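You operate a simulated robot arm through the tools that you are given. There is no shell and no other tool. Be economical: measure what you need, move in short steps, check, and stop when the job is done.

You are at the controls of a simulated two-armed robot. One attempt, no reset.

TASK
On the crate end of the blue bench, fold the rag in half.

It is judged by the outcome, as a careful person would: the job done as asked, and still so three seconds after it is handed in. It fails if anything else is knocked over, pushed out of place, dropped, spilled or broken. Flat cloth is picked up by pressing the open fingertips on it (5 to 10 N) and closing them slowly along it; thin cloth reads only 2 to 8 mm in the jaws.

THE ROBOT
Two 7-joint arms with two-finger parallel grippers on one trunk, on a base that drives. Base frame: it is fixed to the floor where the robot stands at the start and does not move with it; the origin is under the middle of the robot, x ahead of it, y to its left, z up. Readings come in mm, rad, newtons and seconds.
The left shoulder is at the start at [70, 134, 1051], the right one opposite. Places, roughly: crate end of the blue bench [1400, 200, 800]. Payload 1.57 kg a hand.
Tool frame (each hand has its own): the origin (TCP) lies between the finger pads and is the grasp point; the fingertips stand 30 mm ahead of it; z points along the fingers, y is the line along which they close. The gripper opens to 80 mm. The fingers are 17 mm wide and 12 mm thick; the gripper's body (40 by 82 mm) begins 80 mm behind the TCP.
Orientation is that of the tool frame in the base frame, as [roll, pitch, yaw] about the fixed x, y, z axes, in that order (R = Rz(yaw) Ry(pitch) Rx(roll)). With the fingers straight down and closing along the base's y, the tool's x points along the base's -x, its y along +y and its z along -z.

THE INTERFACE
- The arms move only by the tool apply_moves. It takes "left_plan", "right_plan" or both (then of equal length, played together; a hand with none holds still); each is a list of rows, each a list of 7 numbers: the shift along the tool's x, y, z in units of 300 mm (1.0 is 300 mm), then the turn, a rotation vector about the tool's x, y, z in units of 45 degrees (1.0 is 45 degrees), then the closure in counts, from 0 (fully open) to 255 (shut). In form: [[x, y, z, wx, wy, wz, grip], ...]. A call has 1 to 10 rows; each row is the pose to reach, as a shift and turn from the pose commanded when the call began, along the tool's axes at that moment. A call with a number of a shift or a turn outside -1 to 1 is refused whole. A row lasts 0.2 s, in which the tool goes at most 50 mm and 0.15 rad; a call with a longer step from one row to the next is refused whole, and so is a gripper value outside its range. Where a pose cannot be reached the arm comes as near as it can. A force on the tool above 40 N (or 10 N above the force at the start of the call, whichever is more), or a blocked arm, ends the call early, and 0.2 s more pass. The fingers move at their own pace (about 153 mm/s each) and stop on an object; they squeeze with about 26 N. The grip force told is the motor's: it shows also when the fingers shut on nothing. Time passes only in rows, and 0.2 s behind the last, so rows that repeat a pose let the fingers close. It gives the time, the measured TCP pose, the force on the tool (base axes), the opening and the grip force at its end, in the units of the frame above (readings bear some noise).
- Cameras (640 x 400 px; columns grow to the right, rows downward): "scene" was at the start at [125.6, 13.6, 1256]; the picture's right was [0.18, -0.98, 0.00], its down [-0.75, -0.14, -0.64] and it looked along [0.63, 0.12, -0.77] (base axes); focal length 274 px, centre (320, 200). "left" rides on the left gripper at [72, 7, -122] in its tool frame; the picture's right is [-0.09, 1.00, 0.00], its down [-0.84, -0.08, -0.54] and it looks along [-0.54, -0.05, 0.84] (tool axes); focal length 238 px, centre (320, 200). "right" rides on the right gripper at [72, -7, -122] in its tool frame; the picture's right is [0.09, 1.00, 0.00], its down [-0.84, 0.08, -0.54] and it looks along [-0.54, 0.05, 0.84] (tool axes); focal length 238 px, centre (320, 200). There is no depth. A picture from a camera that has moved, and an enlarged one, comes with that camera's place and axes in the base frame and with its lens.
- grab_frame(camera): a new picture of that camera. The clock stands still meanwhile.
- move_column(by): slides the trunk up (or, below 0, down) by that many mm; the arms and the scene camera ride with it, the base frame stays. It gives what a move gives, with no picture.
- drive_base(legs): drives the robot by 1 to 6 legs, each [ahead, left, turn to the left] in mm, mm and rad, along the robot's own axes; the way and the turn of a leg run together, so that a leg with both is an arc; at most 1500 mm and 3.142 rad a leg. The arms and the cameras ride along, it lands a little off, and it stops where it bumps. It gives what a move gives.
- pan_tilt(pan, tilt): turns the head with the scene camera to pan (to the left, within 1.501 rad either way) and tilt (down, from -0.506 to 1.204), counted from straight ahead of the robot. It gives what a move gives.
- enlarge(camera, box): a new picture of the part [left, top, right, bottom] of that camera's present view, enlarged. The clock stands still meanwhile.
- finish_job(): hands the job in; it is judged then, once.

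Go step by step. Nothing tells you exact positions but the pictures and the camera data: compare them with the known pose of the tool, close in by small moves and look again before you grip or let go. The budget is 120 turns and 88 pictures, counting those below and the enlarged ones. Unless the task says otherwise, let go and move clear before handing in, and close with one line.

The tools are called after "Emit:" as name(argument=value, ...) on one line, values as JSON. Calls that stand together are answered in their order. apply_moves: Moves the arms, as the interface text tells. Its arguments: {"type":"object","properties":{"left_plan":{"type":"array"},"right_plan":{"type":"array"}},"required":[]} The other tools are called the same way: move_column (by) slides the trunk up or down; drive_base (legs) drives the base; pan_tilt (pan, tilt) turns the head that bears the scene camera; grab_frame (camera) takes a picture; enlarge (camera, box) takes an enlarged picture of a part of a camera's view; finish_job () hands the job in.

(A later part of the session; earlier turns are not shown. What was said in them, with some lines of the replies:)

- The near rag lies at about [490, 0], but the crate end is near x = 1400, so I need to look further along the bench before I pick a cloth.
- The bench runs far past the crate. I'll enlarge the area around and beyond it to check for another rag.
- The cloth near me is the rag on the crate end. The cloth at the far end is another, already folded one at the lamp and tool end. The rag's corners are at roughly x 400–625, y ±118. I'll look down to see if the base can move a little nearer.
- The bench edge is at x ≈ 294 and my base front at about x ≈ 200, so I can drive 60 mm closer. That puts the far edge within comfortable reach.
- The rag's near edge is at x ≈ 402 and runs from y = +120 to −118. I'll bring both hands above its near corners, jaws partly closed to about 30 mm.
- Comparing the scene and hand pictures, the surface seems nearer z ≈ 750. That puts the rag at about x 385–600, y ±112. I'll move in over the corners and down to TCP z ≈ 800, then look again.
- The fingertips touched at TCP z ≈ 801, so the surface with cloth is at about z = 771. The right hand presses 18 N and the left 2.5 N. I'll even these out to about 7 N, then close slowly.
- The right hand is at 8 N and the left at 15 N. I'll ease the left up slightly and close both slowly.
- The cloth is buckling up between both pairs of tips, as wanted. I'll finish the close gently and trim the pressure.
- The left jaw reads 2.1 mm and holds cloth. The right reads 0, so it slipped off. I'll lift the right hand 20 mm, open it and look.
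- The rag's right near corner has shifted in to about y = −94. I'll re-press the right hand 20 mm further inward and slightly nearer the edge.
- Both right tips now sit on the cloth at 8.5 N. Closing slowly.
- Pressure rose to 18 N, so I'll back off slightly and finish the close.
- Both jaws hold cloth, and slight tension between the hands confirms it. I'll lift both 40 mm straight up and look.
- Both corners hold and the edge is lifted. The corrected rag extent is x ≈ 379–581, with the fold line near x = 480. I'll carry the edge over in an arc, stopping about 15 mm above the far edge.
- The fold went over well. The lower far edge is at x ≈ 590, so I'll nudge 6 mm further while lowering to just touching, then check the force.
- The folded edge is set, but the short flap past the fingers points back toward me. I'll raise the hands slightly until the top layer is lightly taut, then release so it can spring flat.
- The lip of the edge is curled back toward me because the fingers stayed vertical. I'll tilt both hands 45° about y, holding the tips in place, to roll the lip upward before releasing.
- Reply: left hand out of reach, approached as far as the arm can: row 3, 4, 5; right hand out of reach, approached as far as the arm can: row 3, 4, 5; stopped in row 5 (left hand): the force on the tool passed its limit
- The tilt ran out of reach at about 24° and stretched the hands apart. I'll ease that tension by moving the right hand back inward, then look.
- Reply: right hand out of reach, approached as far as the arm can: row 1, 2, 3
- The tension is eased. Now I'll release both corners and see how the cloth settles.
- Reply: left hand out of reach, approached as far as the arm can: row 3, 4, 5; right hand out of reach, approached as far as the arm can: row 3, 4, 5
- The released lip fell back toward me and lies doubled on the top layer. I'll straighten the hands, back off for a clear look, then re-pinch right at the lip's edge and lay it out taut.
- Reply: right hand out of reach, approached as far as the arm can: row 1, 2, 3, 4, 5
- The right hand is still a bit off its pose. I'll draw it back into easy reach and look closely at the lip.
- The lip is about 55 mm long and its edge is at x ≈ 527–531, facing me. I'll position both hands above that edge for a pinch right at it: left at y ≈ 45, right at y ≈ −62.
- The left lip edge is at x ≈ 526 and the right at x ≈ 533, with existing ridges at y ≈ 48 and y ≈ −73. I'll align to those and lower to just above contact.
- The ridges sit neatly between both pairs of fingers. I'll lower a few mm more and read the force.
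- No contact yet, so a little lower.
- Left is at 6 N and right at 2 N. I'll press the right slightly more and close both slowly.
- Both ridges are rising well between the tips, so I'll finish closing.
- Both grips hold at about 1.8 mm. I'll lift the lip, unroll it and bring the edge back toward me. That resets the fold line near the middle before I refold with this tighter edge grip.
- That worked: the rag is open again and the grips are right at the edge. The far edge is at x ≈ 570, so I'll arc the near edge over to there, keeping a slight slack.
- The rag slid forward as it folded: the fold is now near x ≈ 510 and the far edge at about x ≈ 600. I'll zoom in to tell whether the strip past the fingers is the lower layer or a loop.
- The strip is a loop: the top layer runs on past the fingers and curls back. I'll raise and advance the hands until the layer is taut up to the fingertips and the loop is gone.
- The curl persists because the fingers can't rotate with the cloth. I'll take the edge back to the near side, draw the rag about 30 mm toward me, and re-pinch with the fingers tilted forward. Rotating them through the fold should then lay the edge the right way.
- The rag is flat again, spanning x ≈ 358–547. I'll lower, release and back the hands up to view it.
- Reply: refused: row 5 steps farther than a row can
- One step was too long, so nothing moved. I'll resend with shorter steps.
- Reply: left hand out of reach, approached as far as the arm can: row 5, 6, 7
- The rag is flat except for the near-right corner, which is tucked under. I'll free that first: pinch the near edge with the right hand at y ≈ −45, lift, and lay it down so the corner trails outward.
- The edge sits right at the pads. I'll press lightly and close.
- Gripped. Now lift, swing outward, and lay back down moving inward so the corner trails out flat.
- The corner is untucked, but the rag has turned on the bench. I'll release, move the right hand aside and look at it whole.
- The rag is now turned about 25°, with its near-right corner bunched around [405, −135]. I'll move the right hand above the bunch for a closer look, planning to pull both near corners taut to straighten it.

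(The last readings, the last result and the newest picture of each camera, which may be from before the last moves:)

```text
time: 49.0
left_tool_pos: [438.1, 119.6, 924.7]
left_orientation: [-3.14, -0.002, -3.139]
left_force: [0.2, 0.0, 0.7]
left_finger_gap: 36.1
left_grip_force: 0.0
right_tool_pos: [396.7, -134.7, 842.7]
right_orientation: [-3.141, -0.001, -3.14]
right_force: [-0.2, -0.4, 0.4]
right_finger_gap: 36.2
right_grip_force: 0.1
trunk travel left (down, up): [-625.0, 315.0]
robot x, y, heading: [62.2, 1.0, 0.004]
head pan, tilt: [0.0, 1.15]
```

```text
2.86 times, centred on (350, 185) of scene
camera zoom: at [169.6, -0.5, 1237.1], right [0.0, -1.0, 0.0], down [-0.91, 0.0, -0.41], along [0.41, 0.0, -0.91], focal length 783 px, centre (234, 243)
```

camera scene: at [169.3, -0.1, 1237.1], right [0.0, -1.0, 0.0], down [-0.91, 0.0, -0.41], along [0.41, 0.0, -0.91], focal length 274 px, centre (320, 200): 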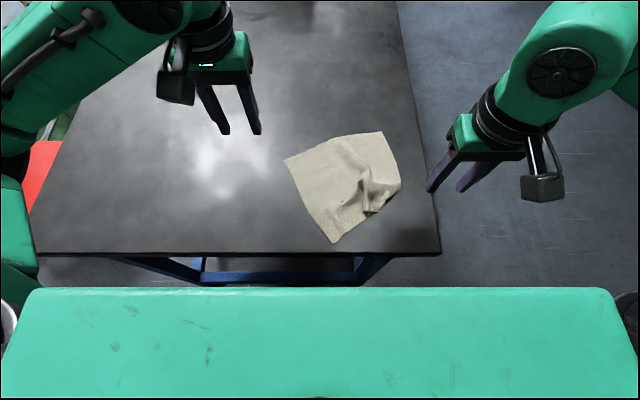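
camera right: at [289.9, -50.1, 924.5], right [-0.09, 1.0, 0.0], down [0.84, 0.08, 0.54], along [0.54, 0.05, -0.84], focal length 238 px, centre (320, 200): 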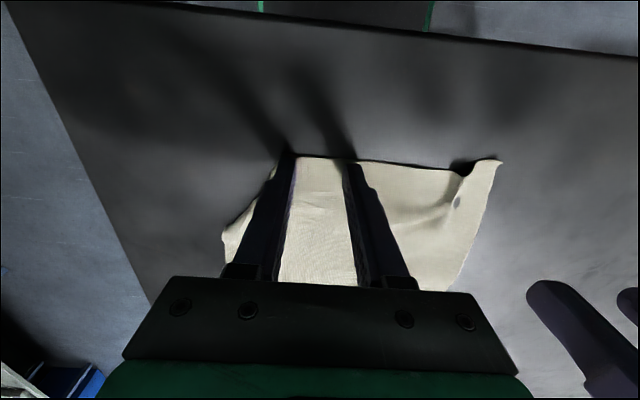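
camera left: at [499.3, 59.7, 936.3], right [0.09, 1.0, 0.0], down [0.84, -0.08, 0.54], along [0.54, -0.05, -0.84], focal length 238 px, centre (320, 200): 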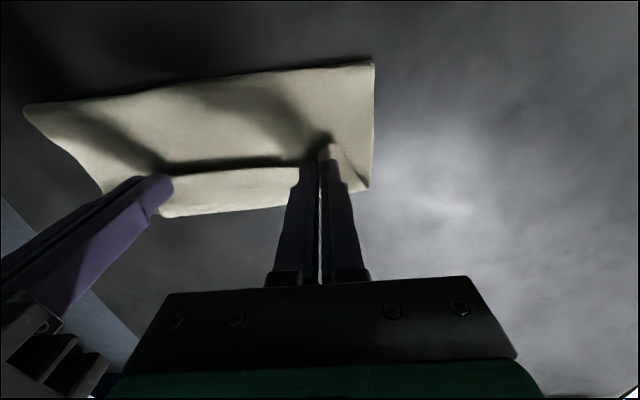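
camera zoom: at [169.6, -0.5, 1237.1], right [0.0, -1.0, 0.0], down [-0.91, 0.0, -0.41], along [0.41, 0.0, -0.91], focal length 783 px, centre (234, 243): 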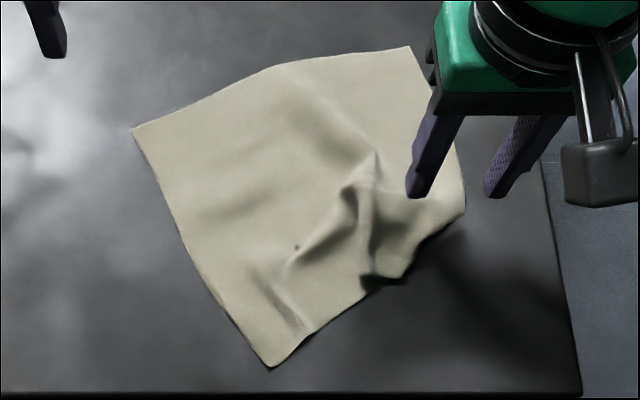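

The near-right corner is tucked under along a line at about [354, −108] to [402, −153]. I'll pinch close to that boundary, lift high so the corner hangs free, and lay it down moving inward.

Emit:
apply_moves(right_plan=[[-0.01, 0.023, 0.06, 0, 0, 0, 155], [-0.01, 0.023, 0.12, 0, 0, 0, 155], [-0.01, 0.023, 0.132, 0, 0, 0, 155], [-0.01, 0.023, 0.138, 0, 0, 0, 155], [-0.01, 0.023, 0.138, 0, 0, 0, 155]])

```text
time: 50.2
left_tool_pos: [438.1, 120.3, 923.1]
left_orientation: [-3.138, -0.001, -3.14]
left_force: [0.0, -0.9, 0.4]
left_finger_gap: 36.3
left_grip_force: 0.0
right_tool_pos: [399.3, -128.5, 801.0]
right_orientation: [-3.141, 0.001, -3.14]
right_force: [1.4, -0.1, 7.0]
right_finger_gap: 31.3
right_grip_force: 0.1
trunk travel left (down, up): [-625.0, 315.0]
robot x, y, heading: [60.0, 0.7, 0.001]
head pan, tilt: [0.0, 1.15]
```

Emit:
apply_moves(right_plan=[[0, 0, 0, 0, 0, 0, 165], [0, 0, 0, 0, 0, 0, 175], [0, 0, 0, 0, 0, 0, 185], [0, 0, 0, 0, 0, 0, 195], [0, 0, 0, 0, 0, 0, 205], [0, 0, 0, 0, 0, 0, 215], [0, 0, 0, 0, 0, 0, 225], [0, 0, 0, 0, 0, 0, 235], [0, 0, 0, 0, 0, 0, 255], [0, 0, 0, 0, 0, 0, 255]])

Emit:
apply_moves(right_plan=[[0, 0, -0.15, 0, 0, 0, 255], [0, 0, -0.3, 0, 0, 0, 255], [0, 0, -0.42, 0, 0, 0, 255], [0, 0, -0.42, 0, 0, 0, 255], [0, 0, -0.42, 0, 0, 0, 255]])

Emit:
grab_frame(camera="scene")

```text
time: 52.4
left_tool_pos: [439.4, 121.1, 923.6]
left_orientation: [-3.14, -0.002, -3.139]
left_force: [0.1, 0.1, 0.0]
left_finger_gap: 36.0
left_grip_force: 0.0
right_tool_pos: [399.4, -127.8, 802.2]
right_orientation: [-3.141, -0.001, -3.14]
right_force: [1.3, 0.1, 10.2]
right_finger_gap: 2.8
right_grip_force: 24.2
trunk travel left (down, up): [-625.0, 315.0]
robot x, y, heading: [58.7, -4.7, 0.0]
head pan, tilt: [0.0, 1.15]
```

```text
time: 53.6
left_tool_pos: [440.7, 120.0, 922.8]
left_orientation: [-3.14, 0.0, -3.139]
left_force: [-0.2, -0.1, 0.4]
left_finger_gap: 35.9
left_grip_force: 0.1
right_tool_pos: [400.1, -128.8, 928.6]
right_orientation: [-3.141, -0.002, -3.14]
right_force: [0.1, -0.4, 0.6]
right_finger_gap: 2.7
right_grip_force: 24.3
trunk travel left (down, up): [-625.0, 315.0]
robot x, y, heading: [61.1, 3.6, -0.001]
head pan, tilt: [0.0, 1.15]
```

```text
23 pictures are left
camera scene: at [169.9, -0.2, 1237.1], right [0.0, -1.0, 0.0], down [-0.91, 0.0, -0.41], along [0.41, 0.0, -0.91], focal length 274 px, centre (320, 200)
```

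scene: 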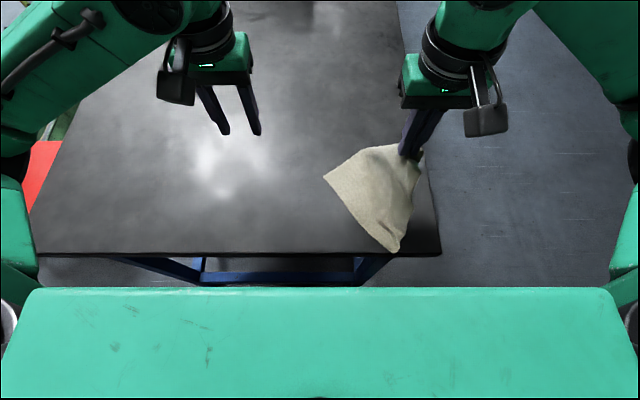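

The lift dragged the rag close to the bench corner. I'll carry it back toward the middle of the bench first, so it can't slip off.

Emit:
apply_moves(right_plan=[[-0.04, 0.1, 0, 0, 0, 0, 255], [-0.08, 0.2, 0, 0, 0, 0, 255], [-0.13, 0.3, 0, 0, 0, 0, 255], [-0.18, 0.38, 0, 0, 0, 0, 255], [-0.23, 0.42, 0, 0, 0, 0, 255], [-0.23, 0.42, 0, 0, 0, 0, 255]], left_plan=[[0, 0.08, 0, 0, 0, 0, 140], [0, 0.16, 0, 0, 0, 0, 140], [0, 0.24, 0, 0, 0, 0, 140], [0, 0.3, 0, 0, 0, 0, 140], [0, 0.3, 0, 0, 0, 0, 140], [0, 0.3, 0, 0, 0, 0, 140]])

Emit:
grab_frame(camera="scene")

```text
time: 55.0
left_tool_pos: [439.0, 210.6, 922.6]
left_orientation: [-3.139, -0.003, -3.139]
left_force: [0.7, -0.7, 0.0]
left_finger_gap: 35.9
left_grip_force: 0.1
right_tool_pos: [468.7, -0.4, 926.5]
right_orientation: [3.141, -0.002, -3.14]
right_force: [0.4, -0.4, 0.5]
right_finger_gap: 2.5
right_grip_force: 23.8
trunk travel left (down, up): [-625.0, 315.0]
robot x, y, heading: [61.3, 2.7, 0.001]
head pan, tilt: [0.0, 1.15]
```

```text
22 pictures are left
camera scene: at [169.7, -0.2, 1237.1], right [0.0, -1.0, 0.0], down [-0.91, 0.0, -0.41], along [0.41, 0.0, -0.91], focal length 274 px, centre (320, 200)
```

scene: 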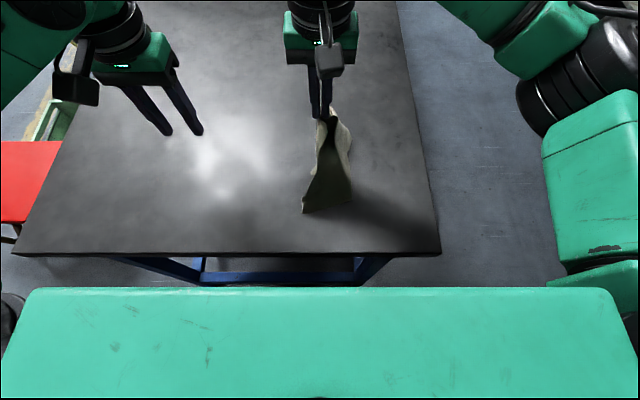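

The rag now hangs mid-bench. New plan: grip its other near corner with the left hand so the edge hangs like a curtain, then lay the halves over each other. I'll lower the right hand a bit so the near corner rests flat.

Emit:
apply_moves(right_plan=[[-0.03, -0.06, 0.06, 0, 0, 0, 255], [-0.05, -0.13, 0.13, 0, 0, 0, 255], [-0.07, -0.2, 0.2, 0, 0, 0, 255], [-0.07, -0.27, 0.27, 0, 0, 0, 255], [-0.07, -0.33, 0.33, 0, 0, 0, 255], [-0.07, -0.33, 0.33, 0, 0, 0, 255]])

Emit:
enlarge(camera="scene", box=[240, 90, 440, 240])

```text
time: 56.4
left_tool_pos: [440.3, 211.0, 923.0]
left_orientation: [-3.14, -0.002, 3.141]
left_force: [-1.4, 0.1, 0.0]
left_finger_gap: 36.0
left_grip_force: 0.1
right_tool_pos: [489.8, -100.8, 828.6]
right_orientation: [3.14, -0.001, -3.14]
right_force: [0.3, 0.3, -0.3]
right_finger_gap: 2.4
right_grip_force: 23.8
trunk travel left (down, up): [-625.0, 315.0]
robot x, y, heading: [61.8, -1.6, -0.006]
head pan, tilt: [0.0, 1.15]
```

```text
2.67 times, centred on (340, 165) of scene
camera zoom: at [169.9, 0.2, 1237.1], right [0.0, -1.0, 0.0], down [-0.91, 0.0, -0.41], along [0.41, 0.0, -0.91], focal length 731 px, centre (267, 293)
```

zoom: 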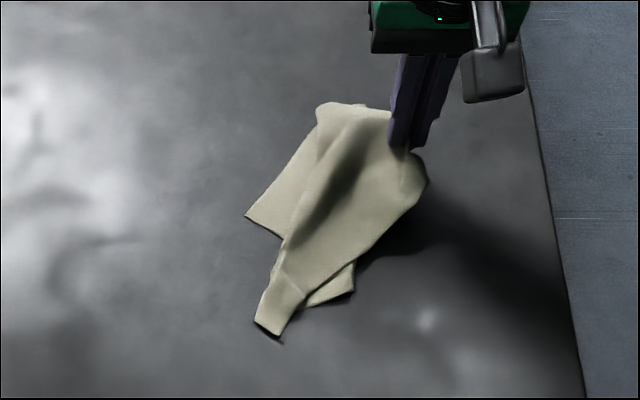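

The rag lies bunched, with one corner at about [353, −3] pointing at me and its opposite edge in the right hand. I'll bring the left hand over that corner.

Emit:
apply_moves(left_plan=[[0.042, -0.123, 0, 0, 0, 0, 125], [0.084, -0.246, 0.03, 0, 0, 0, 125], [0.126, -0.369, 0.08, 0, 0, 0, 125], [0.168, -0.492, 0.14, 0, 0, 0, 125], [0.21, -0.615, 0.2, 0, 0, 0, 125], [0.253, -0.737, 0.25, 0, 0, 0, 125], [0.253, -0.737, 0.3, 0, 0, 0, 125], [0.253, -0.737, 0.3, 0, 0, 0, 125]])

Emit:
enlarge(camera="left", box=[120, 40, 520, 290])

```text
time: 58.2
left_tool_pos: [363.3, -10.9, 832.5]
left_orientation: [3.141, -0.002, -3.14]
left_force: [-0.4, -0.4, 0.3]
left_finger_gap: 40.8
left_grip_force: 0.1
right_tool_pos: [489.5, -102.6, 828.4]
right_orientation: [3.141, -0.002, -3.14]
right_force: [0.3, 0.6, -0.5]
right_finger_gap: 2.6
right_grip_force: 23.9
trunk travel left (down, up): [-625.0, 315.0]
robot x, y, heading: [64.6, -1.0, 0.002]
head pan, tilt: [0.0, 1.15]
```

```text
1.60 times, centred on (320, 165) of left
camera zoom: at [291.6, -4.2, 955.9], right [0.09, 1.0, 0.0], down [0.84, -0.08, 0.54], along [0.54, -0.05, -0.84], focal length 381 px, centre (320, 256)
```

zoom: 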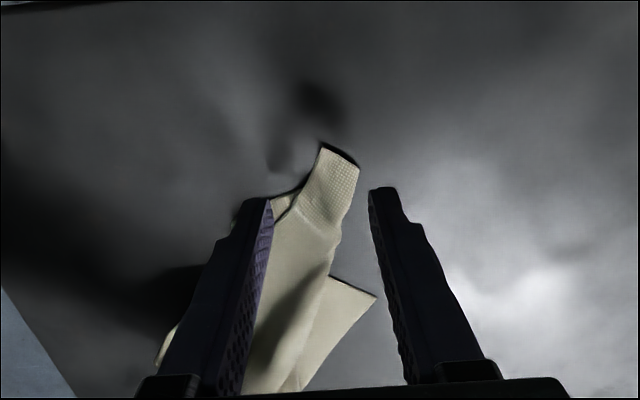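

The strip's tip is nearly centred. I'll shift 7 mm left, lower onto it and close.

Emit:
apply_moves(left_plan=[[0, 0.023, 0.04, 0, 0, 0, 125], [0, 0.023, 0.09, 0, 0, 0, 125], [0, 0.023, 0.1, 0, 0, 0, 125], [0, 0.023, 0.104, 0, 0, 0, 125], [0, 0.023, 0.104, 0, 0, 0, 140]])

Emit:
apply_moves(left_plan=[[0, 0, 0, 0, 0, 0, 155], [0, 0, 0, 0, 0, 0, 170], [0, 0, 0, 0, 0, 0, 185], [0, 0, 0, 0, 0, 0, 200], [0, 0, 0, 0, 0, 0, 212], [0, 0, 0, 0, 0, 0, 224], [0, 0, 0, 0, 0, 0, 236], [0, 0, 0, 0, 0, 0, 248], [0, 0, 0, 0, 0, 0, 255], [0, 0, 0, 0, 0, 0, 255]])

```text
time: 59.4
left_tool_pos: [362.5, -5.5, 801.8]
left_orientation: [-3.14, -0.001, -3.14]
left_force: [0.6, -1.5, 6.0]
left_finger_gap: 36.5
left_grip_force: 0.0
right_tool_pos: [489.6, -101.6, 828.9]
right_orientation: [3.141, -0.002, -3.14]
right_force: [-0.7, 0.9, 0.0]
right_finger_gap: 2.7
right_grip_force: 23.9
trunk travel left (down, up): [-625.0, 315.0]
robot x, y, heading: [59.3, 1.2, 0.001]
head pan, tilt: [0.0, 1.15]
```

```text
time: 61.6
left_tool_pos: [363.1, -4.1, 801.8]
left_orientation: [-3.141, -0.004, -3.14]
left_force: [-0.5, -0.3, 8.8]
left_finger_gap: 2.8
left_grip_force: 23.6
right_tool_pos: [489.2, -101.0, 826.9]
right_orientation: [3.142, -0.002, -3.14]
right_force: [0.3, 0.3, -0.7]
right_finger_gap: 2.7
right_grip_force: 24.6
trunk travel left (down, up): [-625.0, 315.0]
robot x, y, heading: [61.5, 3.7, -0.0]
head pan, tilt: [0.0, 1.15]
```

Both hands hold (2.8 and 2.7 mm). I'll raise them together to about z = 1020 and spread them to hang the rag like a curtain.

Emit:
apply_moves(left_plan=[[-0.04, 0.03, -0.12, 0, 0, 0, 255], [-0.085, 0.06, -0.245, 0, 0, 0, 255], [-0.13, 0.09, -0.37, 0, 0, 0, 255], [-0.17, 0.12, -0.49, 0, 0, 0, 255], [-0.21, 0.15, -0.61, 0, 0, 0, 255], [-0.257, 0.18, -0.727, 0, 0, 0, 255], [-0.257, 0.18, -0.727, 0, 0, 0, 255]], right_plan=[[0.027, -0.005, -0.1, 0, 0, 0, 255], [0.054, -0.01, -0.21, 0, 0, 0, 255], [0.081, -0.015, -0.32, 0, 0, 0, 255], [0.108, -0.02, -0.43, 0, 0, 0, 255], [0.136, -0.025, -0.54, 0, 0, 0, 255], [0.163, -0.03, -0.643, 0, 0, 0, 255], [0.163, -0.03, -0.643, 0, 0, 0, 255]])

Emit:
grab_frame(camera="scene")

```text
time: 63.2
left_tool_pos: [441.3, 49.3, 1019.7]
left_orientation: [-3.139, -0.003, 3.141]
left_force: [-1.7, -9.6, -1.7]
left_finger_gap: 2.8
left_grip_force: 24.2
right_tool_pos: [442.1, -108.7, 1022.1]
right_orientation: [3.14, -0.001, -3.141]
right_force: [1.7, 8.9, -0.8]
right_finger_gap: 2.7
right_grip_force: 24.0
trunk travel left (down, up): [-625.0, 315.0]
robot x, y, heading: [67.6, -1.7, 0.003]
head pan, tilt: [0.0, 1.15]
```

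```text
19 pictures are left
camera scene: at [170.7, -0.4, 1237.0], right [0.0, -1.0, 0.0], down [-0.91, 0.0, -0.41], along [0.41, 0.0, -0.91], focal length 274 px, centre (320, 200)
```

scene: 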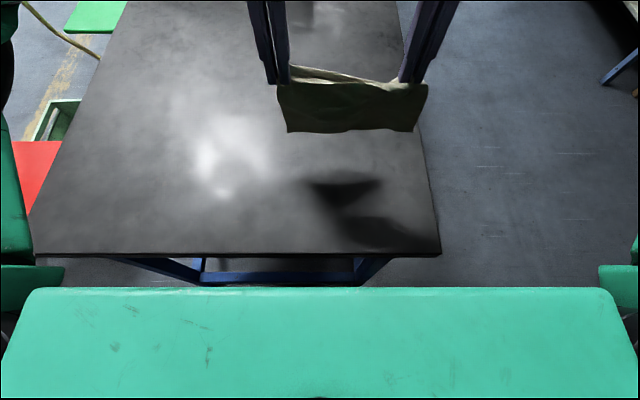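

That gives a clean curtain, taut between the hands. I'll look at it closely.

Emit:
enlarge(camera="scene", box=[250, 40, 450, 165])

```text
3.20 times, centred on (350, 102) of scene
camera zoom: at [170.7, -0.4, 1237.0], right [0.0, -1.0, 0.0], down [-0.91, 0.0, -0.41], along [0.41, 0.0, -0.91], focal length 877 px, centre (224, 512)
```

zoom: 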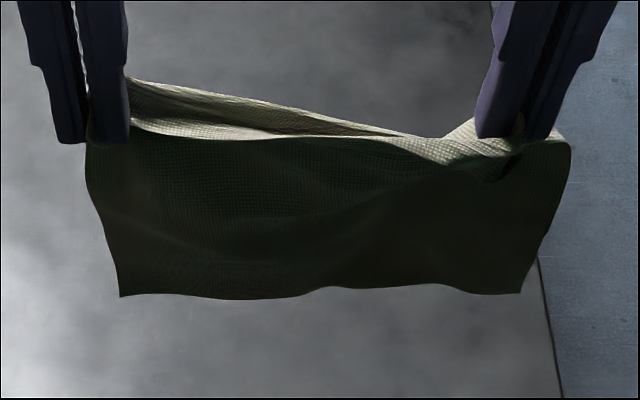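

The curtain hangs only about 100 mm, so the rag may already be doubled over the line between the hands. I'll check from the hand cameras.

Emit:
grab_frame(camera="left")

Emit:
grab_frame(camera="right")

```text
17 pictures are left
camera left: at [369.1, 57.0, 1143.6], right [0.09, 1.0, 0.0], down [0.84, -0.08, 0.54], along [0.54, -0.05, -0.84], focal length 238 px, centre (320, 200)
```

left: 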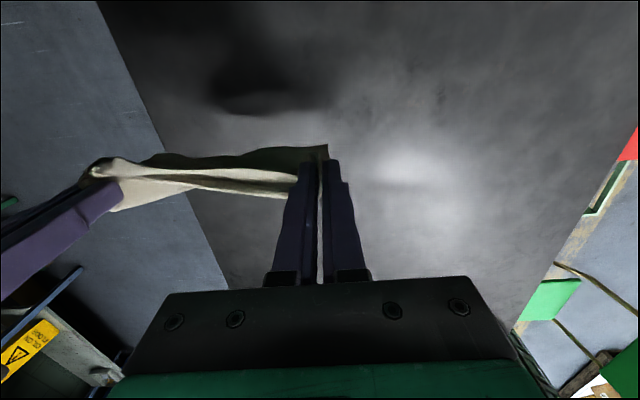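

```text
16 pictures are left
camera right: at [370.1, -115.6, 1143.1], right [-0.09, 1.0, 0.0], down [0.84, 0.08, 0.54], along [0.54, 0.05, -0.84], focal length 238 px, centre (320, 200)
```

right: 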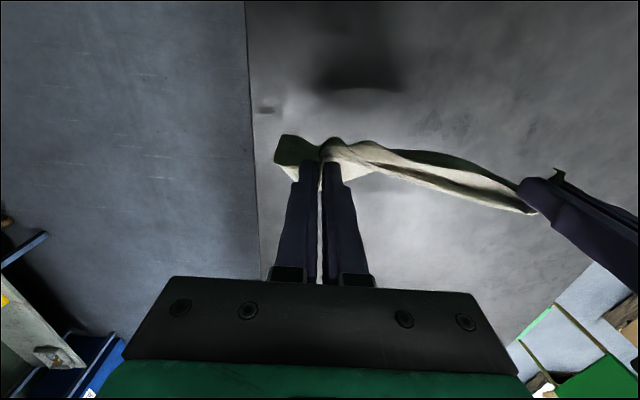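

The rag is draped over the line between the hands, about half on each side, so it is effectively folded already. I'll lower it until the hanging edges just reach the bench, let it settle, and check.

Emit:
apply_moves(left_plan=[[-0.05, 0.017, 0.09, 0, 0, 0, 255], [-0.1, 0.034, 0.18, 0, 0, 0, 255], [-0.15, 0.05, 0.27, 0, 0, 0, 255], [-0.193, 0.067, 0.36, 0, 0, 0, 255], [-0.193, 0.067, 0.36, 0, 0, 0, 255], [-0.193, 0.067, 0.36, 0, 0, 0, 255], [-0.193, 0.067, 0.36, 0, 0, 0, 255]], right_plan=[[-0.05, 0.017, 0.09, 0, 0, 0, 255], [-0.1, 0.034, 0.18, 0, 0, 0, 255], [-0.15, 0.05, 0.27, 0, 0, 0, 255], [-0.193, 0.067, 0.36, 0, 0, 0, 255], [-0.193, 0.067, 0.36, 0, 0, 0, 255], [-0.193, 0.067, 0.36, 0, 0, 0, 255], [-0.193, 0.067, 0.36, 0, 0, 0, 255]])

Emit:
enlarge(camera="scene", box=[240, 60, 440, 185])

```text
time: 64.8
left_tool_pos: [497.9, 70.3, 911.9]
left_orientation: [-3.14, 0.0, -3.138]
left_force: [-1.1, -9.3, -0.6]
left_finger_gap: 3.0
left_grip_force: 24.2
right_tool_pos: [498.9, -89.3, 912.2]
right_orientation: [3.141, -0.001, -3.14]
right_force: [2.5, 9.8, -0.2]
right_finger_gap: 3.0
right_grip_force: 23.7
trunk travel left (down, up): [-625.0, 315.0]
robot x, y, heading: [61.5, -0.6, -0.001]
head pan, tilt: [0.0, 1.15]
```

```text
3.20 times, centred on (340, 122) of scene
camera zoom: at [170.0, -0.3, 1237.1], right [0.0, -1.0, 0.0], down [-0.91, 0.0, -0.41], along [0.41, 0.0, -0.91], focal length 877 px, centre (256, 448)
```

zoom: 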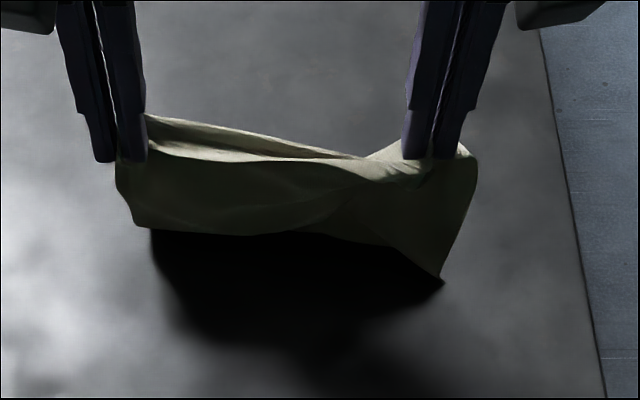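

The drape is a bit skewed, but it hangs as two layers either way. I'll lay it down by drawing the hands back toward me as they lower, then look.

Emit:
apply_moves(left_plan=[[0.1, 0, 0.03, 0, 0, 0, 255], [0.2, 0, 0.09, 0, 0, 0, 255], [0.273, 0, 0.175, 0, 0, 0, 255], [0.317, 0, 0.267, 0, 0, 0, 255], [0.333, 0, 0.355, 0, 0, 0, 255], [0.333, 0, 0.355, 0, 0, 0, 255]], right_plan=[[0.1, 0, 0.03, 0, 0, 0, 255], [0.2, 0, 0.09, 0, 0, 0, 255], [0.273, 0, 0.175, 0, 0, 0, 255], [0.317, 0, 0.267, 0, 0, 0, 255], [0.333, 0, 0.355, 0, 0, 0, 255], [0.333, 0, 0.355, 0, 0, 0, 255]])

Emit:
grab_frame(camera="left")

```text
time: 66.2
left_tool_pos: [397.2, 68.9, 805.1]
left_orientation: [-3.142, -0.002, -3.139]
left_force: [-1.9, -9.3, 0.1]
left_finger_gap: 3.0
left_grip_force: 23.6
right_tool_pos: [397.0, -89.6, 806.7]
right_orientation: [-3.141, -0.002, -3.14]
right_force: [2.0, 9.7, -0.1]
right_finger_gap: 2.9
right_grip_force: 24.7
trunk travel left (down, up): [-625.0, 315.0]
robot x, y, heading: [64.5, 2.3, -0.003]
head pan, tilt: [0.0, 1.15]
```

```text
14 pictures are left
camera left: at [326.2, 76.8, 928.6], right [0.09, 1.0, 0.0], down [0.84, -0.08, 0.54], along [0.54, -0.05, -0.84], focal length 238 px, centre (320, 200)
```

left: 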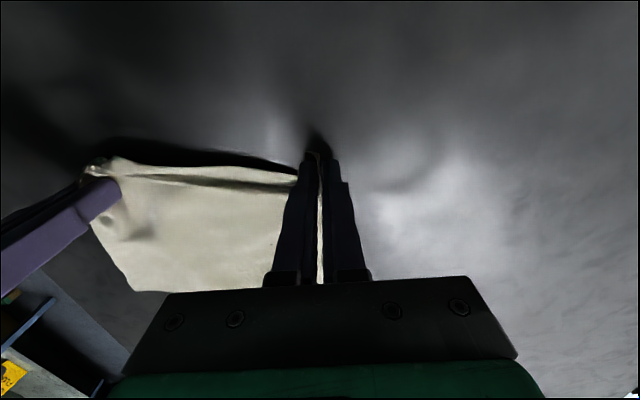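

It has laid down as a smooth sheet stretching away from the hands. I'll release, lift straight up and move the hands aside to see it whole.

Emit:
apply_moves(left_plan=[[0, -0.015, 0.006, 0, 0, 0, 255], [0, -0.015, 0.006, 0, 0, 0, 150], [0, -0.015, 0.006, 0, 0, 0, 150], [0, -0.015, -0.1, 0, 0, 0, 150], [0, -0.015, -0.24, 0, 0, 0, 150], [-0.1, 0.09, -0.3, 0, 0, 0, 150], [-0.17, 0.22, -0.3, 0, 0, 0, 150], [-0.2, 0.35, -0.3, 0, 0, 0, 150], [-0.2, 0.4, -0.3, 0, 0, 0, 150]], right_plan=[[0, 0.015, 0.01, 0, 0, 0, 255], [0, 0.015, 0.01, 0, 0, 0, 150], [0, 0.015, 0.01, 0, 0, 0, 150], [0, 0.015, -0.1, 0, 0, 0, 150], [0, 0.015, -0.24, 0, 0, 0, 150], [0, -0.12, -0.3, 0, 0, 0, 150], [0, -0.25, -0.3, 0, 0, 0, 150], [0, -0.38, -0.3, 0, 0, 0, 150], [0, -0.42, -0.3, 0, 0, 0, 150]])

Emit:
enlarge(camera="scene", box=[220, 100, 420, 225])

```text
time: 68.2
left_tool_pos: [458.4, 189.8, 894.4]
left_orientation: [-3.138, -0.002, -3.141]
left_force: [-0.9, 0.7, -0.6]
left_finger_gap: 32.9
left_grip_force: 0.1
right_tool_pos: [398.5, -214.9, 897.1]
right_orientation: [3.141, 0.0, -3.139]
right_force: [0.0, -0.7, 0.2]
right_finger_gap: 32.9
right_grip_force: 0.1
trunk travel left (down, up): [-625.0, 315.0]
robot x, y, heading: [59.4, 1.9, 0.003]
head pan, tilt: [0.0, 1.15]
```

```text
3.20 times, centred on (320, 162) of scene
camera zoom: at [169.9, -0.1, 1237.1], right [0.0, -1.0, 0.0], down [-0.91, 0.0, -0.41], along [0.41, 0.0, -0.91], focal length 877 px, centre (320, 320)
```

zoom: 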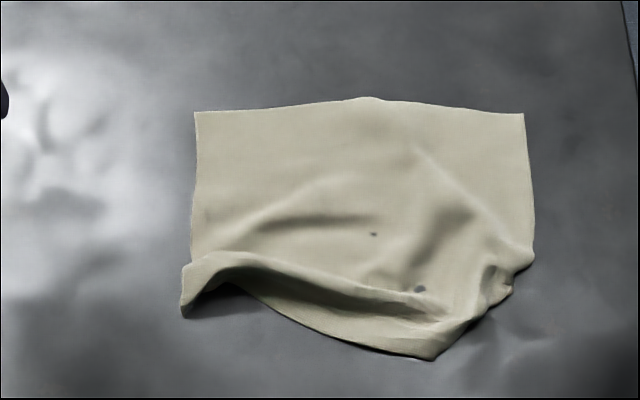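

The far edge is flat and straight, with corners at about [529, 82] and [529, −133]; only the near edge is crumpled. I'll pinch the far corners, where the body lies on the near side, then lift the rag as a curtain and fold it so the grips end without any curl.

Emit:
apply_moves(left_plan=[[-0.05, -0.113, 0.02, 0, 0, 0, 160], [-0.1, -0.227, 0.06, 0, 0, 0, 160], [-0.15, -0.34, 0.12, 0, 0, 0, 160], [-0.203, -0.453, 0.18, 0, 0, 0, 160], [-0.203, -0.453, 0.26, 0, 0, 0, 160], [-0.203, -0.453, 0.26, 0, 0, 0, 160]], right_plan=[[-0.1, 0.092, 0.02, 0, 0, 0, 160], [-0.2, 0.183, 0.06, 0, 0, 0, 160], [-0.3, 0.275, 0.12, 0, 0, 0, 160], [-0.402, 0.367, 0.18, 0, 0, 0, 160], [-0.402, 0.367, 0.268, 0, 0, 0, 160], [-0.402, 0.367, 0.268, 0, 0, 0, 160]])

Emit:
grab_frame(camera="left")

Emit:
grab_frame(camera="right")

```text
time: 69.6
left_tool_pos: [518.7, 53.0, 816.0]
left_orientation: [-3.14, -0.002, -3.138]
left_force: [-0.2, 0.6, -0.7]
left_finger_gap: 29.7
left_grip_force: 0.2
right_tool_pos: [519.5, -105.1, 814.5]
right_orientation: [-3.141, -0.002, -3.14]
right_force: [-0.5, 0.0, 0.2]
right_finger_gap: 29.9
right_grip_force: 0.2
trunk travel left (down, up): [-625.0, 315.0]
robot x, y, heading: [61.7, -1.3, 0.001]
head pan, tilt: [0.0, 1.15]
```

```text
12 pictures are left
camera left: at [447.3, 61.0, 939.4], right [0.09, 1.0, 0.0], down [0.84, -0.08, 0.54], along [0.54, -0.05, -0.84], focal length 238 px, centre (320, 200)
```

left: 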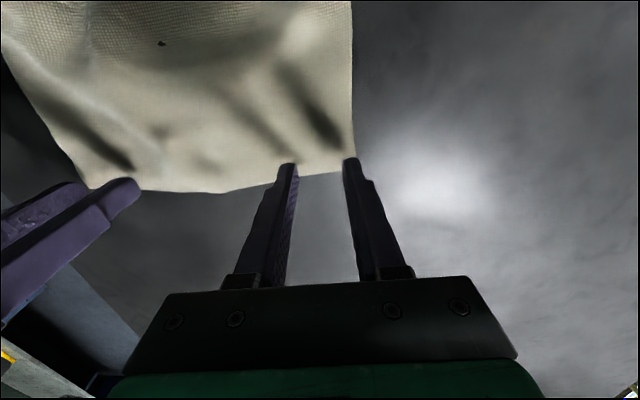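

```text
11 pictures are left
camera right: at [447.8, -111.8, 937.3], right [-0.09, 1.0, 0.0], down [0.84, 0.08, 0.54], along [0.54, 0.05, -0.84], focal length 238 px, centre (320, 200)
```

right: 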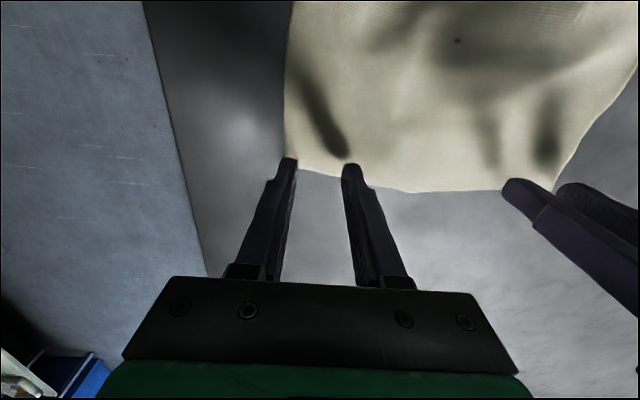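

The corners are confirmed at [531, 78] and [524, −131]. I'll trim both hands inward by 6 mm and press down.

Emit:
apply_moves(left_plan=[[-0.01, -0.02, 0.02, 0, 0, 0, 160], [-0.01, -0.02, 0.043, 0, 0, 0, 160], [-0.01, -0.02, 0.0485, 0, 0, 0, 160], [-0.01, -0.02, 0.0485, 0, 0, 0, 160]], right_plan=[[0.007, 0.02, 0.02, 0, 0, 0, 160], [0.007, 0.02, 0.04, 0, 0, 0, 160], [0.007, 0.02, 0.0455, 0, 0, 0, 160], [0.007, 0.02, 0.0455, 0, 0, 0, 160]])

```text
time: 70.6
left_tool_pos: [520.9, 48.0, 801.8]
left_orientation: [3.141, 0.0, -3.141]
left_force: [-0.7, -0.2, 0.0]
left_finger_gap: 29.7
left_grip_force: 0.0
right_tool_pos: [517.2, -99.8, 801.8]
right_orientation: [-3.141, -0.002, 3.141]
right_force: [0.2, 0.1, -1.2]
right_finger_gap: 29.7
right_grip_force: 0.0
trunk travel left (down, up): [-625.0, 315.0]
robot x, y, heading: [62.5, 1.4, 0.002]
head pan, tilt: [0.0, 1.15]
```

Emit:
apply_moves(left_plan=[[0, 0, 0.0035, 0, 0, 0, 160], [0, 0, 0.0035, 0, 0, 0, 160]], right_plan=[[0, 0, 0.0035, 0, 0, 0, 160], [0, 0, 0.0035, 0, 0, 0, 160]])

```text
time: 71.2
left_tool_pos: [521.1, 49.1, 802.2]
left_orientation: [-3.141, -0.003, -3.14]
left_force: [0.2, 0.5, 1.1]
left_finger_gap: 29.8
left_grip_force: 0.1
right_tool_pos: [517.9, -98.2, 800.8]
right_orientation: [3.141, -0.003, -3.141]
right_force: [0.7, -0.3, 2.0]
right_finger_gap: 29.9
right_grip_force: 0.1
trunk travel left (down, up): [-625.0, 315.0]
robot x, y, heading: [60.1, 0.0, 0.001]
head pan, tilt: [0.0, 1.15]
```

Contact has just begun. A little more pressure, then a slow close.

Emit:
apply_moves(left_plan=[[0, 0, 0.002, 0, 0, 0, 160], [0, 0, 0.002, 0, 0, 0, 160], [0, 0, 0.002, 0, 0, 0, 170], [0, 0, 0.002, 0, 0, 0, 180]], right_plan=[[0, 0, 0.0018, 0, 0, 0, 160], [0, 0, 0.0018, 0, 0, 0, 160], [0, 0, 0.0018, 0, 0, 0, 170], [0, 0, 0.0018, 0, 0, 0, 180]])

```text
time: 72.2
left_tool_pos: [520.6, 48.0, 800.4]
left_orientation: [-3.139, 0.0, -3.141]
left_force: [-0.6, -1.0, 4.7]
left_finger_gap: 23.2
left_grip_force: 0.1
right_tool_pos: [515.7, -98.8, 801.3]
right_orientation: [-3.141, 0.001, -3.139]
right_force: [0.7, 0.1, 6.4]
right_finger_gap: 22.9
right_grip_force: 0.0
trunk travel left (down, up): [-625.0, 315.0]
robot x, y, heading: [59.0, 0.9, -0.003]
head pan, tilt: [0.0, 1.15]
```

Emit:
apply_moves(left_plan=[[0, 0, 0.0007, 0, 0, 0, 188], [0, 0, 0.0007, 0, 0, 0, 196], [0, 0, 0.0007, 0, 0, 0, 204], [0, 0, 0.0007, 0, 0, 0, 212], [0, 0, 0.0007, 0, 0, 0, 220], [0, 0, 0.0007, 0, 0, 0, 228], [0, 0, 0.0007, 0, 0, 0, 237], [0, 0, 0.0007, 0, 0, 0, 246], [0, 0, 0.0007, 0, 0, 0, 255], [0, 0, 0.0007, 0, 0, 0, 255]], right_plan=[[0, 0, 0.0005, 0, 0, 0, 188], [0, 0, 0.0005, 0, 0, 0, 196], [0, 0, 0.0005, 0, 0, 0, 204], [0, 0, 0.0005, 0, 0, 0, 212], [0, 0, 0.0005, 0, 0, 0, 220], [0, 0, 0.0005, 0, 0, 0, 228], [0, 0, 0.0005, 0, 0, 0, 237], [0, 0, 0.0005, 0, 0, 0, 246], [0, 0, 0.0005, 0, 0, 0, 255], [0, 0, 0.0005, 0, 0, 0, 255]])

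```text
time: 74.4
left_tool_pos: [521.4, 47.4, 800.7]
left_orientation: [-3.141, 0.001, -3.141]
left_force: [0.0, -1.0, 5.2]
left_finger_gap: 1.9
left_grip_force: 23.6
right_tool_pos: [516.5, -99.7, 800.5]
right_orientation: [3.14, -0.002, -3.138]
right_force: [0.7, 0.6, 7.8]
right_finger_gap: 0.0
right_grip_force: 21.9
trunk travel left (down, up): [-625.0, 315.0]
robot x, y, heading: [58.2, 0.7, -0.002]
head pan, tilt: [0.0, 1.15]
```

The left holds; the right slipped off. I'll re-press the right 12 mm further in and 5 mm deeper, a little firmer.

Emit:
apply_moves(right_plan=[[0, 0, -0.05, 0, 0, 0, 255], [0, 0, -0.08, 0, 0, 0, 160], [0.017, 0.04, -0.08, 0, 0, 0, 155], [0.017, 0.04, -0.03, 0, 0, 0, 155], [0.017, 0.04, 0, 0, 0, 0, 155], [0.017, 0.04, 0.001, 0, 0, 0, 155], [0.017, 0.04, 0.001, 0, 0, 0, 155]])

Emit:
grab_frame(camera="right")

```text
time: 76.0
left_tool_pos: [521.0, 47.8, 799.9]
left_orientation: [-3.141, 0.001, -3.141]
left_force: [1.6, -0.1, 6.7]
left_finger_gap: 1.8
left_grip_force: 23.4
right_tool_pos: [510.9, -87.8, 800.6]
right_orientation: [-3.141, -0.001, -3.139]
right_force: [-1.8, -1.3, 5.6]
right_finger_gap: 31.6
right_grip_force: 0.1
trunk travel left (down, up): [-625.0, 315.0]
robot x, y, heading: [58.8, -0.3, 0.003]
head pan, tilt: [0.0, 1.15]
```

```text
10 pictures are left
camera right: at [438.7, -93.1, 923.2], right [-0.09, 1.0, 0.0], down [0.84, 0.08, 0.54], along [0.54, 0.05, -0.84], focal length 238 px, centre (320, 200)
```

right: 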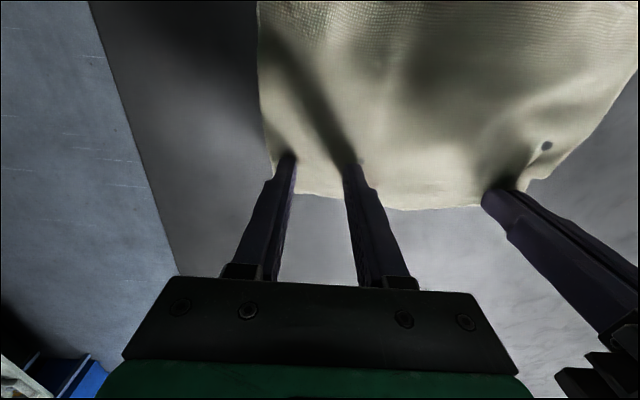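

Both right fingers now sit well on flat cloth. Closing slowly with slightly more pressure.

Emit:
apply_moves(right_plan=[[0, 0, 0.0012, 0, 0, 0, 162], [0, 0, 0.0012, 0, 0, 0, 170], [0, 0, 0.0012, 0, 0, 0, 178], [0, 0, 0.0012, 0, 0, 0, 186], [0, 0, 0.0012, 0, 0, 0, 194], [0, 0, 0.0012, 0, 0, 0, 202], [0, 0, 0.0012, 0, 0, 0, 210], [0, 0, 0.0012, 0, 0, 0, 218]])

Emit:
apply_moves(right_plan=[[0, 0, 0.0003, 0, 0, 0, 224], [0, 0, 0.0003, 0, 0, 0, 230], [0, 0, 0.0003, 0, 0, 0, 236], [0, 0, 0.0003, 0, 0, 0, 242], [0, 0, 0.0003, 0, 0, 0, 248], [0, 0, 0.0003, 0, 0, 0, 255], [0, 0, 0.0003, 0, 0, 0, 255], [0, 0, 0.0003, 0, 0, 0, 255]])

```text
time: 77.8
left_tool_pos: [519.9, 48.7, 800.6]
left_orientation: [-3.138, 0.001, -3.141]
left_force: [1.4, -0.2, 4.2]
left_finger_gap: 1.8
left_grip_force: 23.8
right_tool_pos: [510.8, -86.5, 801.0]
right_orientation: [-3.141, 0.0, -3.14]
right_force: [1.2, 1.0, 15.3]
right_finger_gap: 11.7
right_grip_force: 0.2
trunk travel left (down, up): [-625.0, 315.0]
robot x, y, heading: [58.5, 0.3, -0.003]
head pan, tilt: [0.0, 1.15]
```

```text
time: 79.6
left_tool_pos: [520.4, 48.3, 801.8]
left_orientation: [-3.141, 0.001, -3.139]
left_force: [-0.2, -3.8, 0.4]
left_finger_gap: 2.0
left_grip_force: 23.6
right_tool_pos: [510.0, -87.6, 801.6]
right_orientation: [-3.141, 0.001, -3.14]
right_force: [0.6, 1.8, 19.1]
right_finger_gap: 1.8
right_grip_force: 23.3
trunk travel left (down, up): [-625.0, 315.0]
robot x, y, heading: [58.5, -2.4, -0.001]
head pan, tilt: [0.0, 1.15]
```

Both grips hold (2.0 and 1.8 mm). I'll lift straight up to hang the rag free, letting the crumpled near edge fall straight.

Emit:
apply_moves(left_plan=[[0, 0, -0.1, 0, 0, 0, 255], [0, 0.01, -0.22, 0, 0, 0, 255], [0, 0.02, -0.35, 0, 0, 0, 255], [0, 0.03, -0.48, 0, 0, 0, 255], [0, 0.04, -0.61, 0, 0, 0, 255], [0, 0.05, -0.74, 0, 0, 0, 255], [0, 0.05, -0.77, 0, 0, 0, 255], [0, 0.05, -0.77, 0, 0, 0, 255], [0, 0.05, -0.77, 0, 0, 0, 255], [0, 0.05, -0.77, 0, 0, 0, 255]], right_plan=[[0, 0, -0.1, 0, 0, 0, 255], [0, 0.01, -0.22, 0, 0, 0, 255], [0, 0.02, -0.35, 0, 0, 0, 255], [0, 0.03, -0.48, 0, 0, 0, 255], [0, 0.04, -0.61, 0, 0, 0, 255], [0, 0.05, -0.74, 0, 0, 0, 255], [0, 0.05, -0.77, 0, 0, 0, 255], [0, 0.05, -0.77, 0, 0, 0, 255], [0, 0.05, -0.77, 0, 0, 0, 255], [0, 0.05, -0.77, 0, 0, 0, 255]])

Emit:
grab_frame(camera="scene")

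```text
time: 81.8
left_tool_pos: [523.1, 62.7, 1029.5]
left_orientation: [-3.139, -0.002, -3.14]
left_force: [0.2, -4.3, 0.1]
left_finger_gap: 1.9
left_grip_force: 23.5
right_tool_pos: [512.9, -72.0, 1030.4]
right_orientation: [3.141, -0.002, -3.138]
right_force: [-1.0, 3.6, 0.0]
right_finger_gap: 1.8
right_grip_force: 23.6
trunk travel left (down, up): [-625.0, 315.0]
robot x, y, heading: [62.9, 3.1, 0.001]
head pan, tilt: [0.0, 1.15]
```

```text
9 pictures are left
camera scene: at [170.2, -0.3, 1237.0], right [0.0, -1.0, 0.0], down [-0.91, 0.0, -0.41], along [0.41, 0.0, -0.91], focal length 274 px, centre (320, 200)
```

scene: 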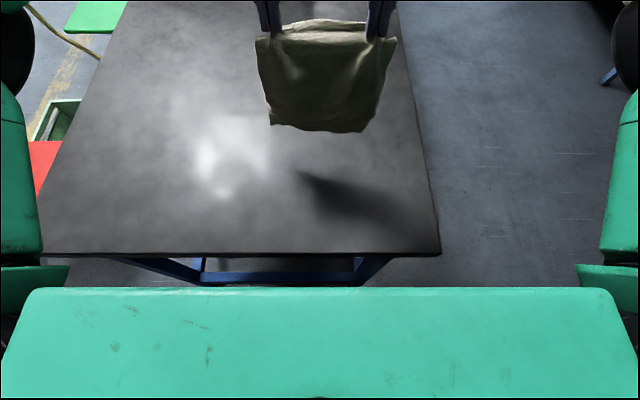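

A full, clean curtain now: its bottom edge hangs about 24 mm above the bench. I'll advance a little, lower until it nearly touches, and let any swing die out.

Emit:
apply_moves(left_plan=[[-0.03, 0, 0.015, 0, 0, 0, 255], [-0.06, 0, 0.035, 0, 0, 0, 255], [-0.083, 0, 0.055, 0, 0, 0, 255], [-0.083, 0, 0.055, 0, 0, 0, 255], [-0.083, 0, 0.055, 0, 0, 0, 255], [-0.083, 0, 0.055, 0, 0, 0, 255], [-0.083, 0, 0.055, 0, 0, 0, 255], [-0.083, 0, 0.055, 0, 0, 0, 255]], right_plan=[[-0.035, 0, 0.015, 0, 0, 0, 255], [-0.07, 0, 0.035, 0, 0, 0, 255], [-0.1, 0, 0.055, 0, 0, 0, 255], [-0.1, 0, 0.055, 0, 0, 0, 255], [-0.1, 0, 0.055, 0, 0, 0, 255], [-0.1, 0, 0.055, 0, 0, 0, 255], [-0.1, 0, 0.055, 0, 0, 0, 255], [-0.1, 0, 0.055, 0, 0, 0, 255]])

Emit:
apply_moves(left_plan=[[0.01, 0, 0.045, 0, 0, 0, 255], [0.05, 0, 0.09, 0, 0, 0, 255], [0.09, 0, 0.135, 0, 0, 0, 255], [0.13, 0, 0.18, 0, 0, 0, 255], [0.17, 0, 0.225, 0, 0, 0, 255], [0.21, 0, 0.27, 0, 0, 0, 255], [0.25, 0, 0.315, 0, 0, 0, 255], [0.29, 0, 0.36, 0, 0, 0, 255], [0.29, 0, 0.36, 0, 0, 0, 255]], right_plan=[[0.01, 0, 0.045, 0, 0, 0, 255], [0.05, 0, 0.09, 0, 0, 0, 255], [0.09, 0, 0.135, 0, 0, 0, 255], [0.13, 0, 0.18, 0, 0, 0, 255], [0.17, 0, 0.225, 0, 0, 0, 255], [0.21, 0, 0.27, 0, 0, 0, 255], [0.25, 0, 0.315, 0, 0, 0, 255], [0.29, 0, 0.36, 0, 0, 0, 255], [0.29, 0, 0.36, 0, 0, 0, 255]])

Emit:
grab_frame(camera="scene")

```text
time: 83.6
left_tool_pos: [547.5, 62.9, 1015.7]
left_orientation: [-3.141, -0.001, -3.141]
left_force: [-0.5, -3.7, 0.0]
left_finger_gap: 1.8
left_grip_force: 23.5
right_tool_pos: [543.0, -71.2, 1013.4]
right_orientation: [3.141, -0.004, -3.14]
right_force: [-1.1, 3.0, 0.5]
right_finger_gap: 2.0
right_grip_force: 23.5
trunk travel left (down, up): [-625.0, 315.0]
robot x, y, heading: [58.5, -3.3, 0.002]
head pan, tilt: [0.0, 1.15]
```

```text
time: 85.6
left_tool_pos: [460.3, 61.9, 906.9]
left_orientation: [-3.14, -0.004, -3.14]
left_force: [0.2, -3.0, 0.6]
left_finger_gap: 2.1
left_grip_force: 23.9
right_tool_pos: [453.6, -71.5, 906.6]
right_orientation: [-3.141, 0.0, -3.139]
right_force: [-0.6, 2.9, 0.1]
right_finger_gap: 1.7
right_grip_force: 23.0
trunk travel left (down, up): [-625.0, 315.0]
robot x, y, heading: [59.4, 0.4, -0.002]
head pan, tilt: [0.0, 1.15]
```

```text
8 pictures are left
camera scene: at [170.1, -0.3, 1237.1], right [0.0, -1.0, 0.0], down [-0.91, 0.0, -0.41], along [0.41, 0.0, -0.91], focal length 274 px, centre (320, 200)
```

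scene: 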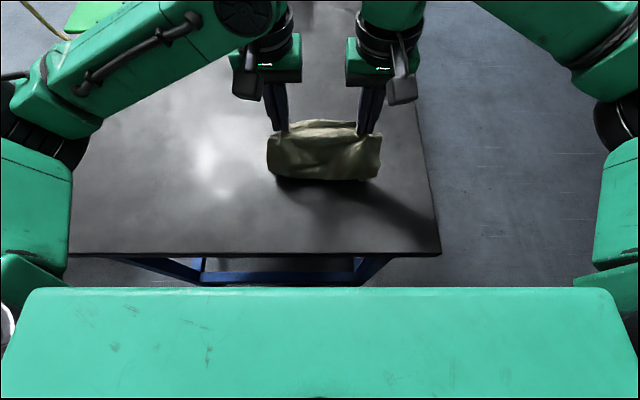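

The sheet is bending toward me with the fold near x ≈ 420. I'll check where the free edge lies beyond the hands.

Emit:
grab_frame(camera="left")

```text
7 pictures are left
camera left: at [388.6, 70.1, 1030.2], right [0.09, 1.0, 0.0], down [0.84, -0.08, 0.54], along [0.54, -0.05, -0.84], focal length 238 px, centre (320, 200)
```

left: 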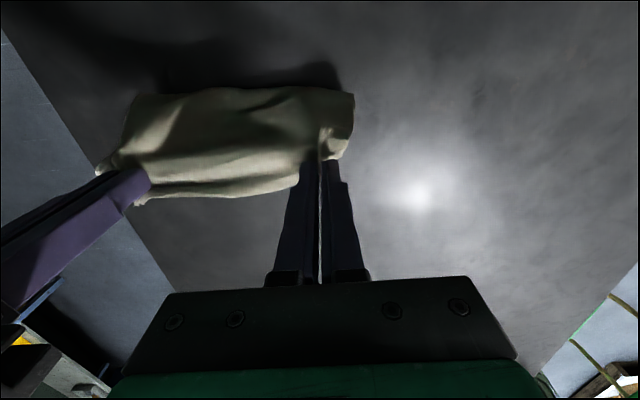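

The free edge must have slid to about x ≈ 480. Lowering the hands nearly straight down to x ≈ 465 will push the slack into the fold toward me and bring the edges together.

Emit:
apply_moves(left_plan=[[0.02, 0, 0.06, 0, 0, 0, 255], [0.04, 0, 0.12, 0, 0, 0, 255], [0.047, 0, 0.18, 0, 0, 0, 255], [0.033, 0, 0.233, 0, 0, 0, 255], [0.013, 0, 0.28, 0, 0, 0, 255], [0, 0, 0.31, 0, 0, 0, 255], [-0.013, 0, 0.327, 0, 0, 0, 255], [-0.013, 0, 0.327, 0, 0, 0, 255]], right_plan=[[0.02, 0, 0.06, 0, 0, 0, 255], [0.037, 0, 0.12, 0, 0, 0, 255], [0.04, 0, 0.18, 0, 0, 0, 255], [0.023, 0, 0.233, 0, 0, 0, 255], [0.0, 0, 0.28, 0, 0, 0, 255], [-0.015, 0, 0.31, 0, 0, 0, 255], [-0.03, 0, 0.327, 0, 0, 0, 255], [-0.03, 0, 0.327, 0, 0, 0, 255]])

Emit:
grab_frame(camera="left")

```text
time: 87.4
left_tool_pos: [463.3, 62.7, 809.1]
left_orientation: [-3.14, -0.002, -3.139]
left_force: [1.0, -3.3, 0.2]
left_finger_gap: 1.6
left_grip_force: 23.4
right_tool_pos: [463.6, -71.5, 808.0]
right_orientation: [3.14, -0.003, -3.14]
right_force: [-0.8, 3.9, -1.5]
right_finger_gap: 1.9
right_grip_force: 23.5
trunk travel left (down, up): [-625.0, 315.0]
robot x, y, heading: [60.7, -2.2, -0.004]
head pan, tilt: [0.0, 1.15]
```

```text
6 pictures are left
camera left: at [391.4, 69.8, 931.9], right [0.09, 1.0, 0.0], down [0.84, -0.08, 0.54], along [0.54, -0.05, -0.84], focal length 238 px, centre (320, 200)
```

left: 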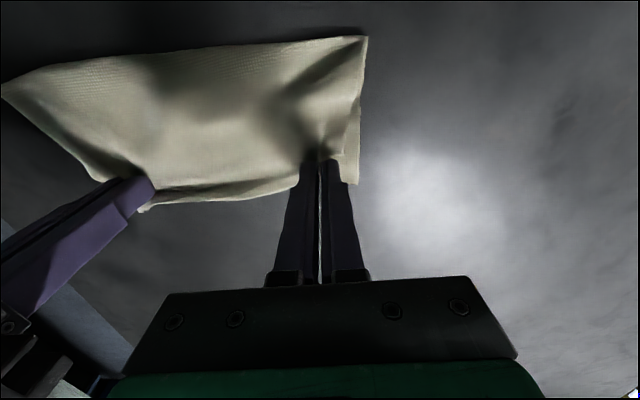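

That looks right: the fold is at x ≈ 388 and both edges meet near x ≈ 480, with no curl. I'll lower slightly, release and lift straight up.

Emit:
apply_moves(left_plan=[[0, 0, 0.015, 0, 0, 0, 255], [0, 0, 0.015, 0, 0, 0, 200], [0, 0, 0.015, 0, 0, 0, 150], [0, 0, 0.015, 0, 0, 0, 150], [0, 0, -0.08, 0, 0, 0, 150], [0, 0, -0.2, 0, 0, 0, 150], [0, 0.12, -0.28, 0, 0, 0, 150], [0, 0.27, -0.28, 0, 0, 0, 150], [0, 0.42, -0.28, 0, 0, 0, 150]], right_plan=[[0, 0, 0.012, 0, 0, 0, 255], [0, 0, 0.012, 0, 0, 0, 200], [0, 0, 0.012, 0, 0, 0, 150], [0, 0, 0.012, 0, 0, 0, 150], [0, 0, -0.08, 0, 0, 0, 150], [0, 0, -0.2, 0, 0, 0, 150], [0, -0.12, -0.28, 0, 0, 0, 150], [0, -0.27, -0.28, 0, 0, 0, 150], [0, -0.42, -0.28, 0, 0, 0, 150]])

Emit:
enlarge(camera="scene", box=[230, 110, 430, 235])

```text
time: 89.4
left_tool_pos: [461.4, 189.0, 893.6]
left_orientation: [-3.139, 0.001, 3.142]
left_force: [-0.2, 0.4, -0.5]
left_finger_gap: 33.2
left_grip_force: 0.1
right_tool_pos: [463.3, -199.0, 892.4]
right_orientation: [-3.141, -0.003, -3.138]
right_force: [-0.7, 0.0, 0.4]
right_finger_gap: 32.9
right_grip_force: 0.1
trunk travel left (down, up): [-625.0, 315.0]
robot x, y, heading: [61.8, -4.8, 0.004]
head pan, tilt: [0.0, 1.15]
```

```text
3.20 times, centred on (330, 172) of scene
camera zoom: at [168.5, -0.3, 1237.2], right [0.0, -1.0, 0.0], down [-0.91, 0.0, -0.41], along [0.41, 0.0, -0.91], focal length 877 px, centre (288, 288)
```

zoom: 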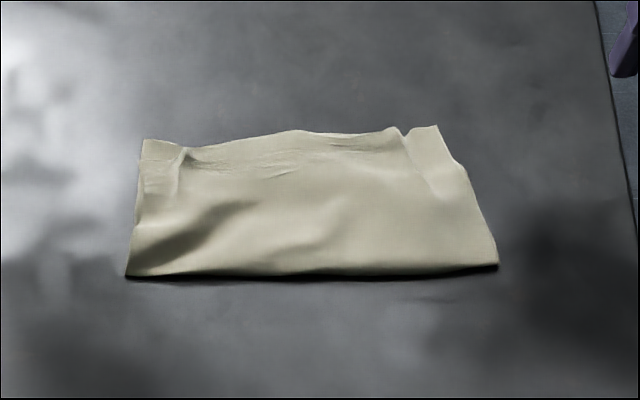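

The rag now lies folded in half: fold at x ≈ 388, edges together near x ≈ 484, about 96 mm deep against about 203 mm flat, at full width. The hands are open and clear, so I'm handing it in.

Emit:
finish_job()

```text
The job is handed in.
```

The rag is folded in half on the crate end of the blue bench, and I've handed the job in. It has a few soft wrinkles, and I couldn't see the lower layer's edge directly. It now lies nearer the front edge of the bench than it started; I saw nothing else disturbed.
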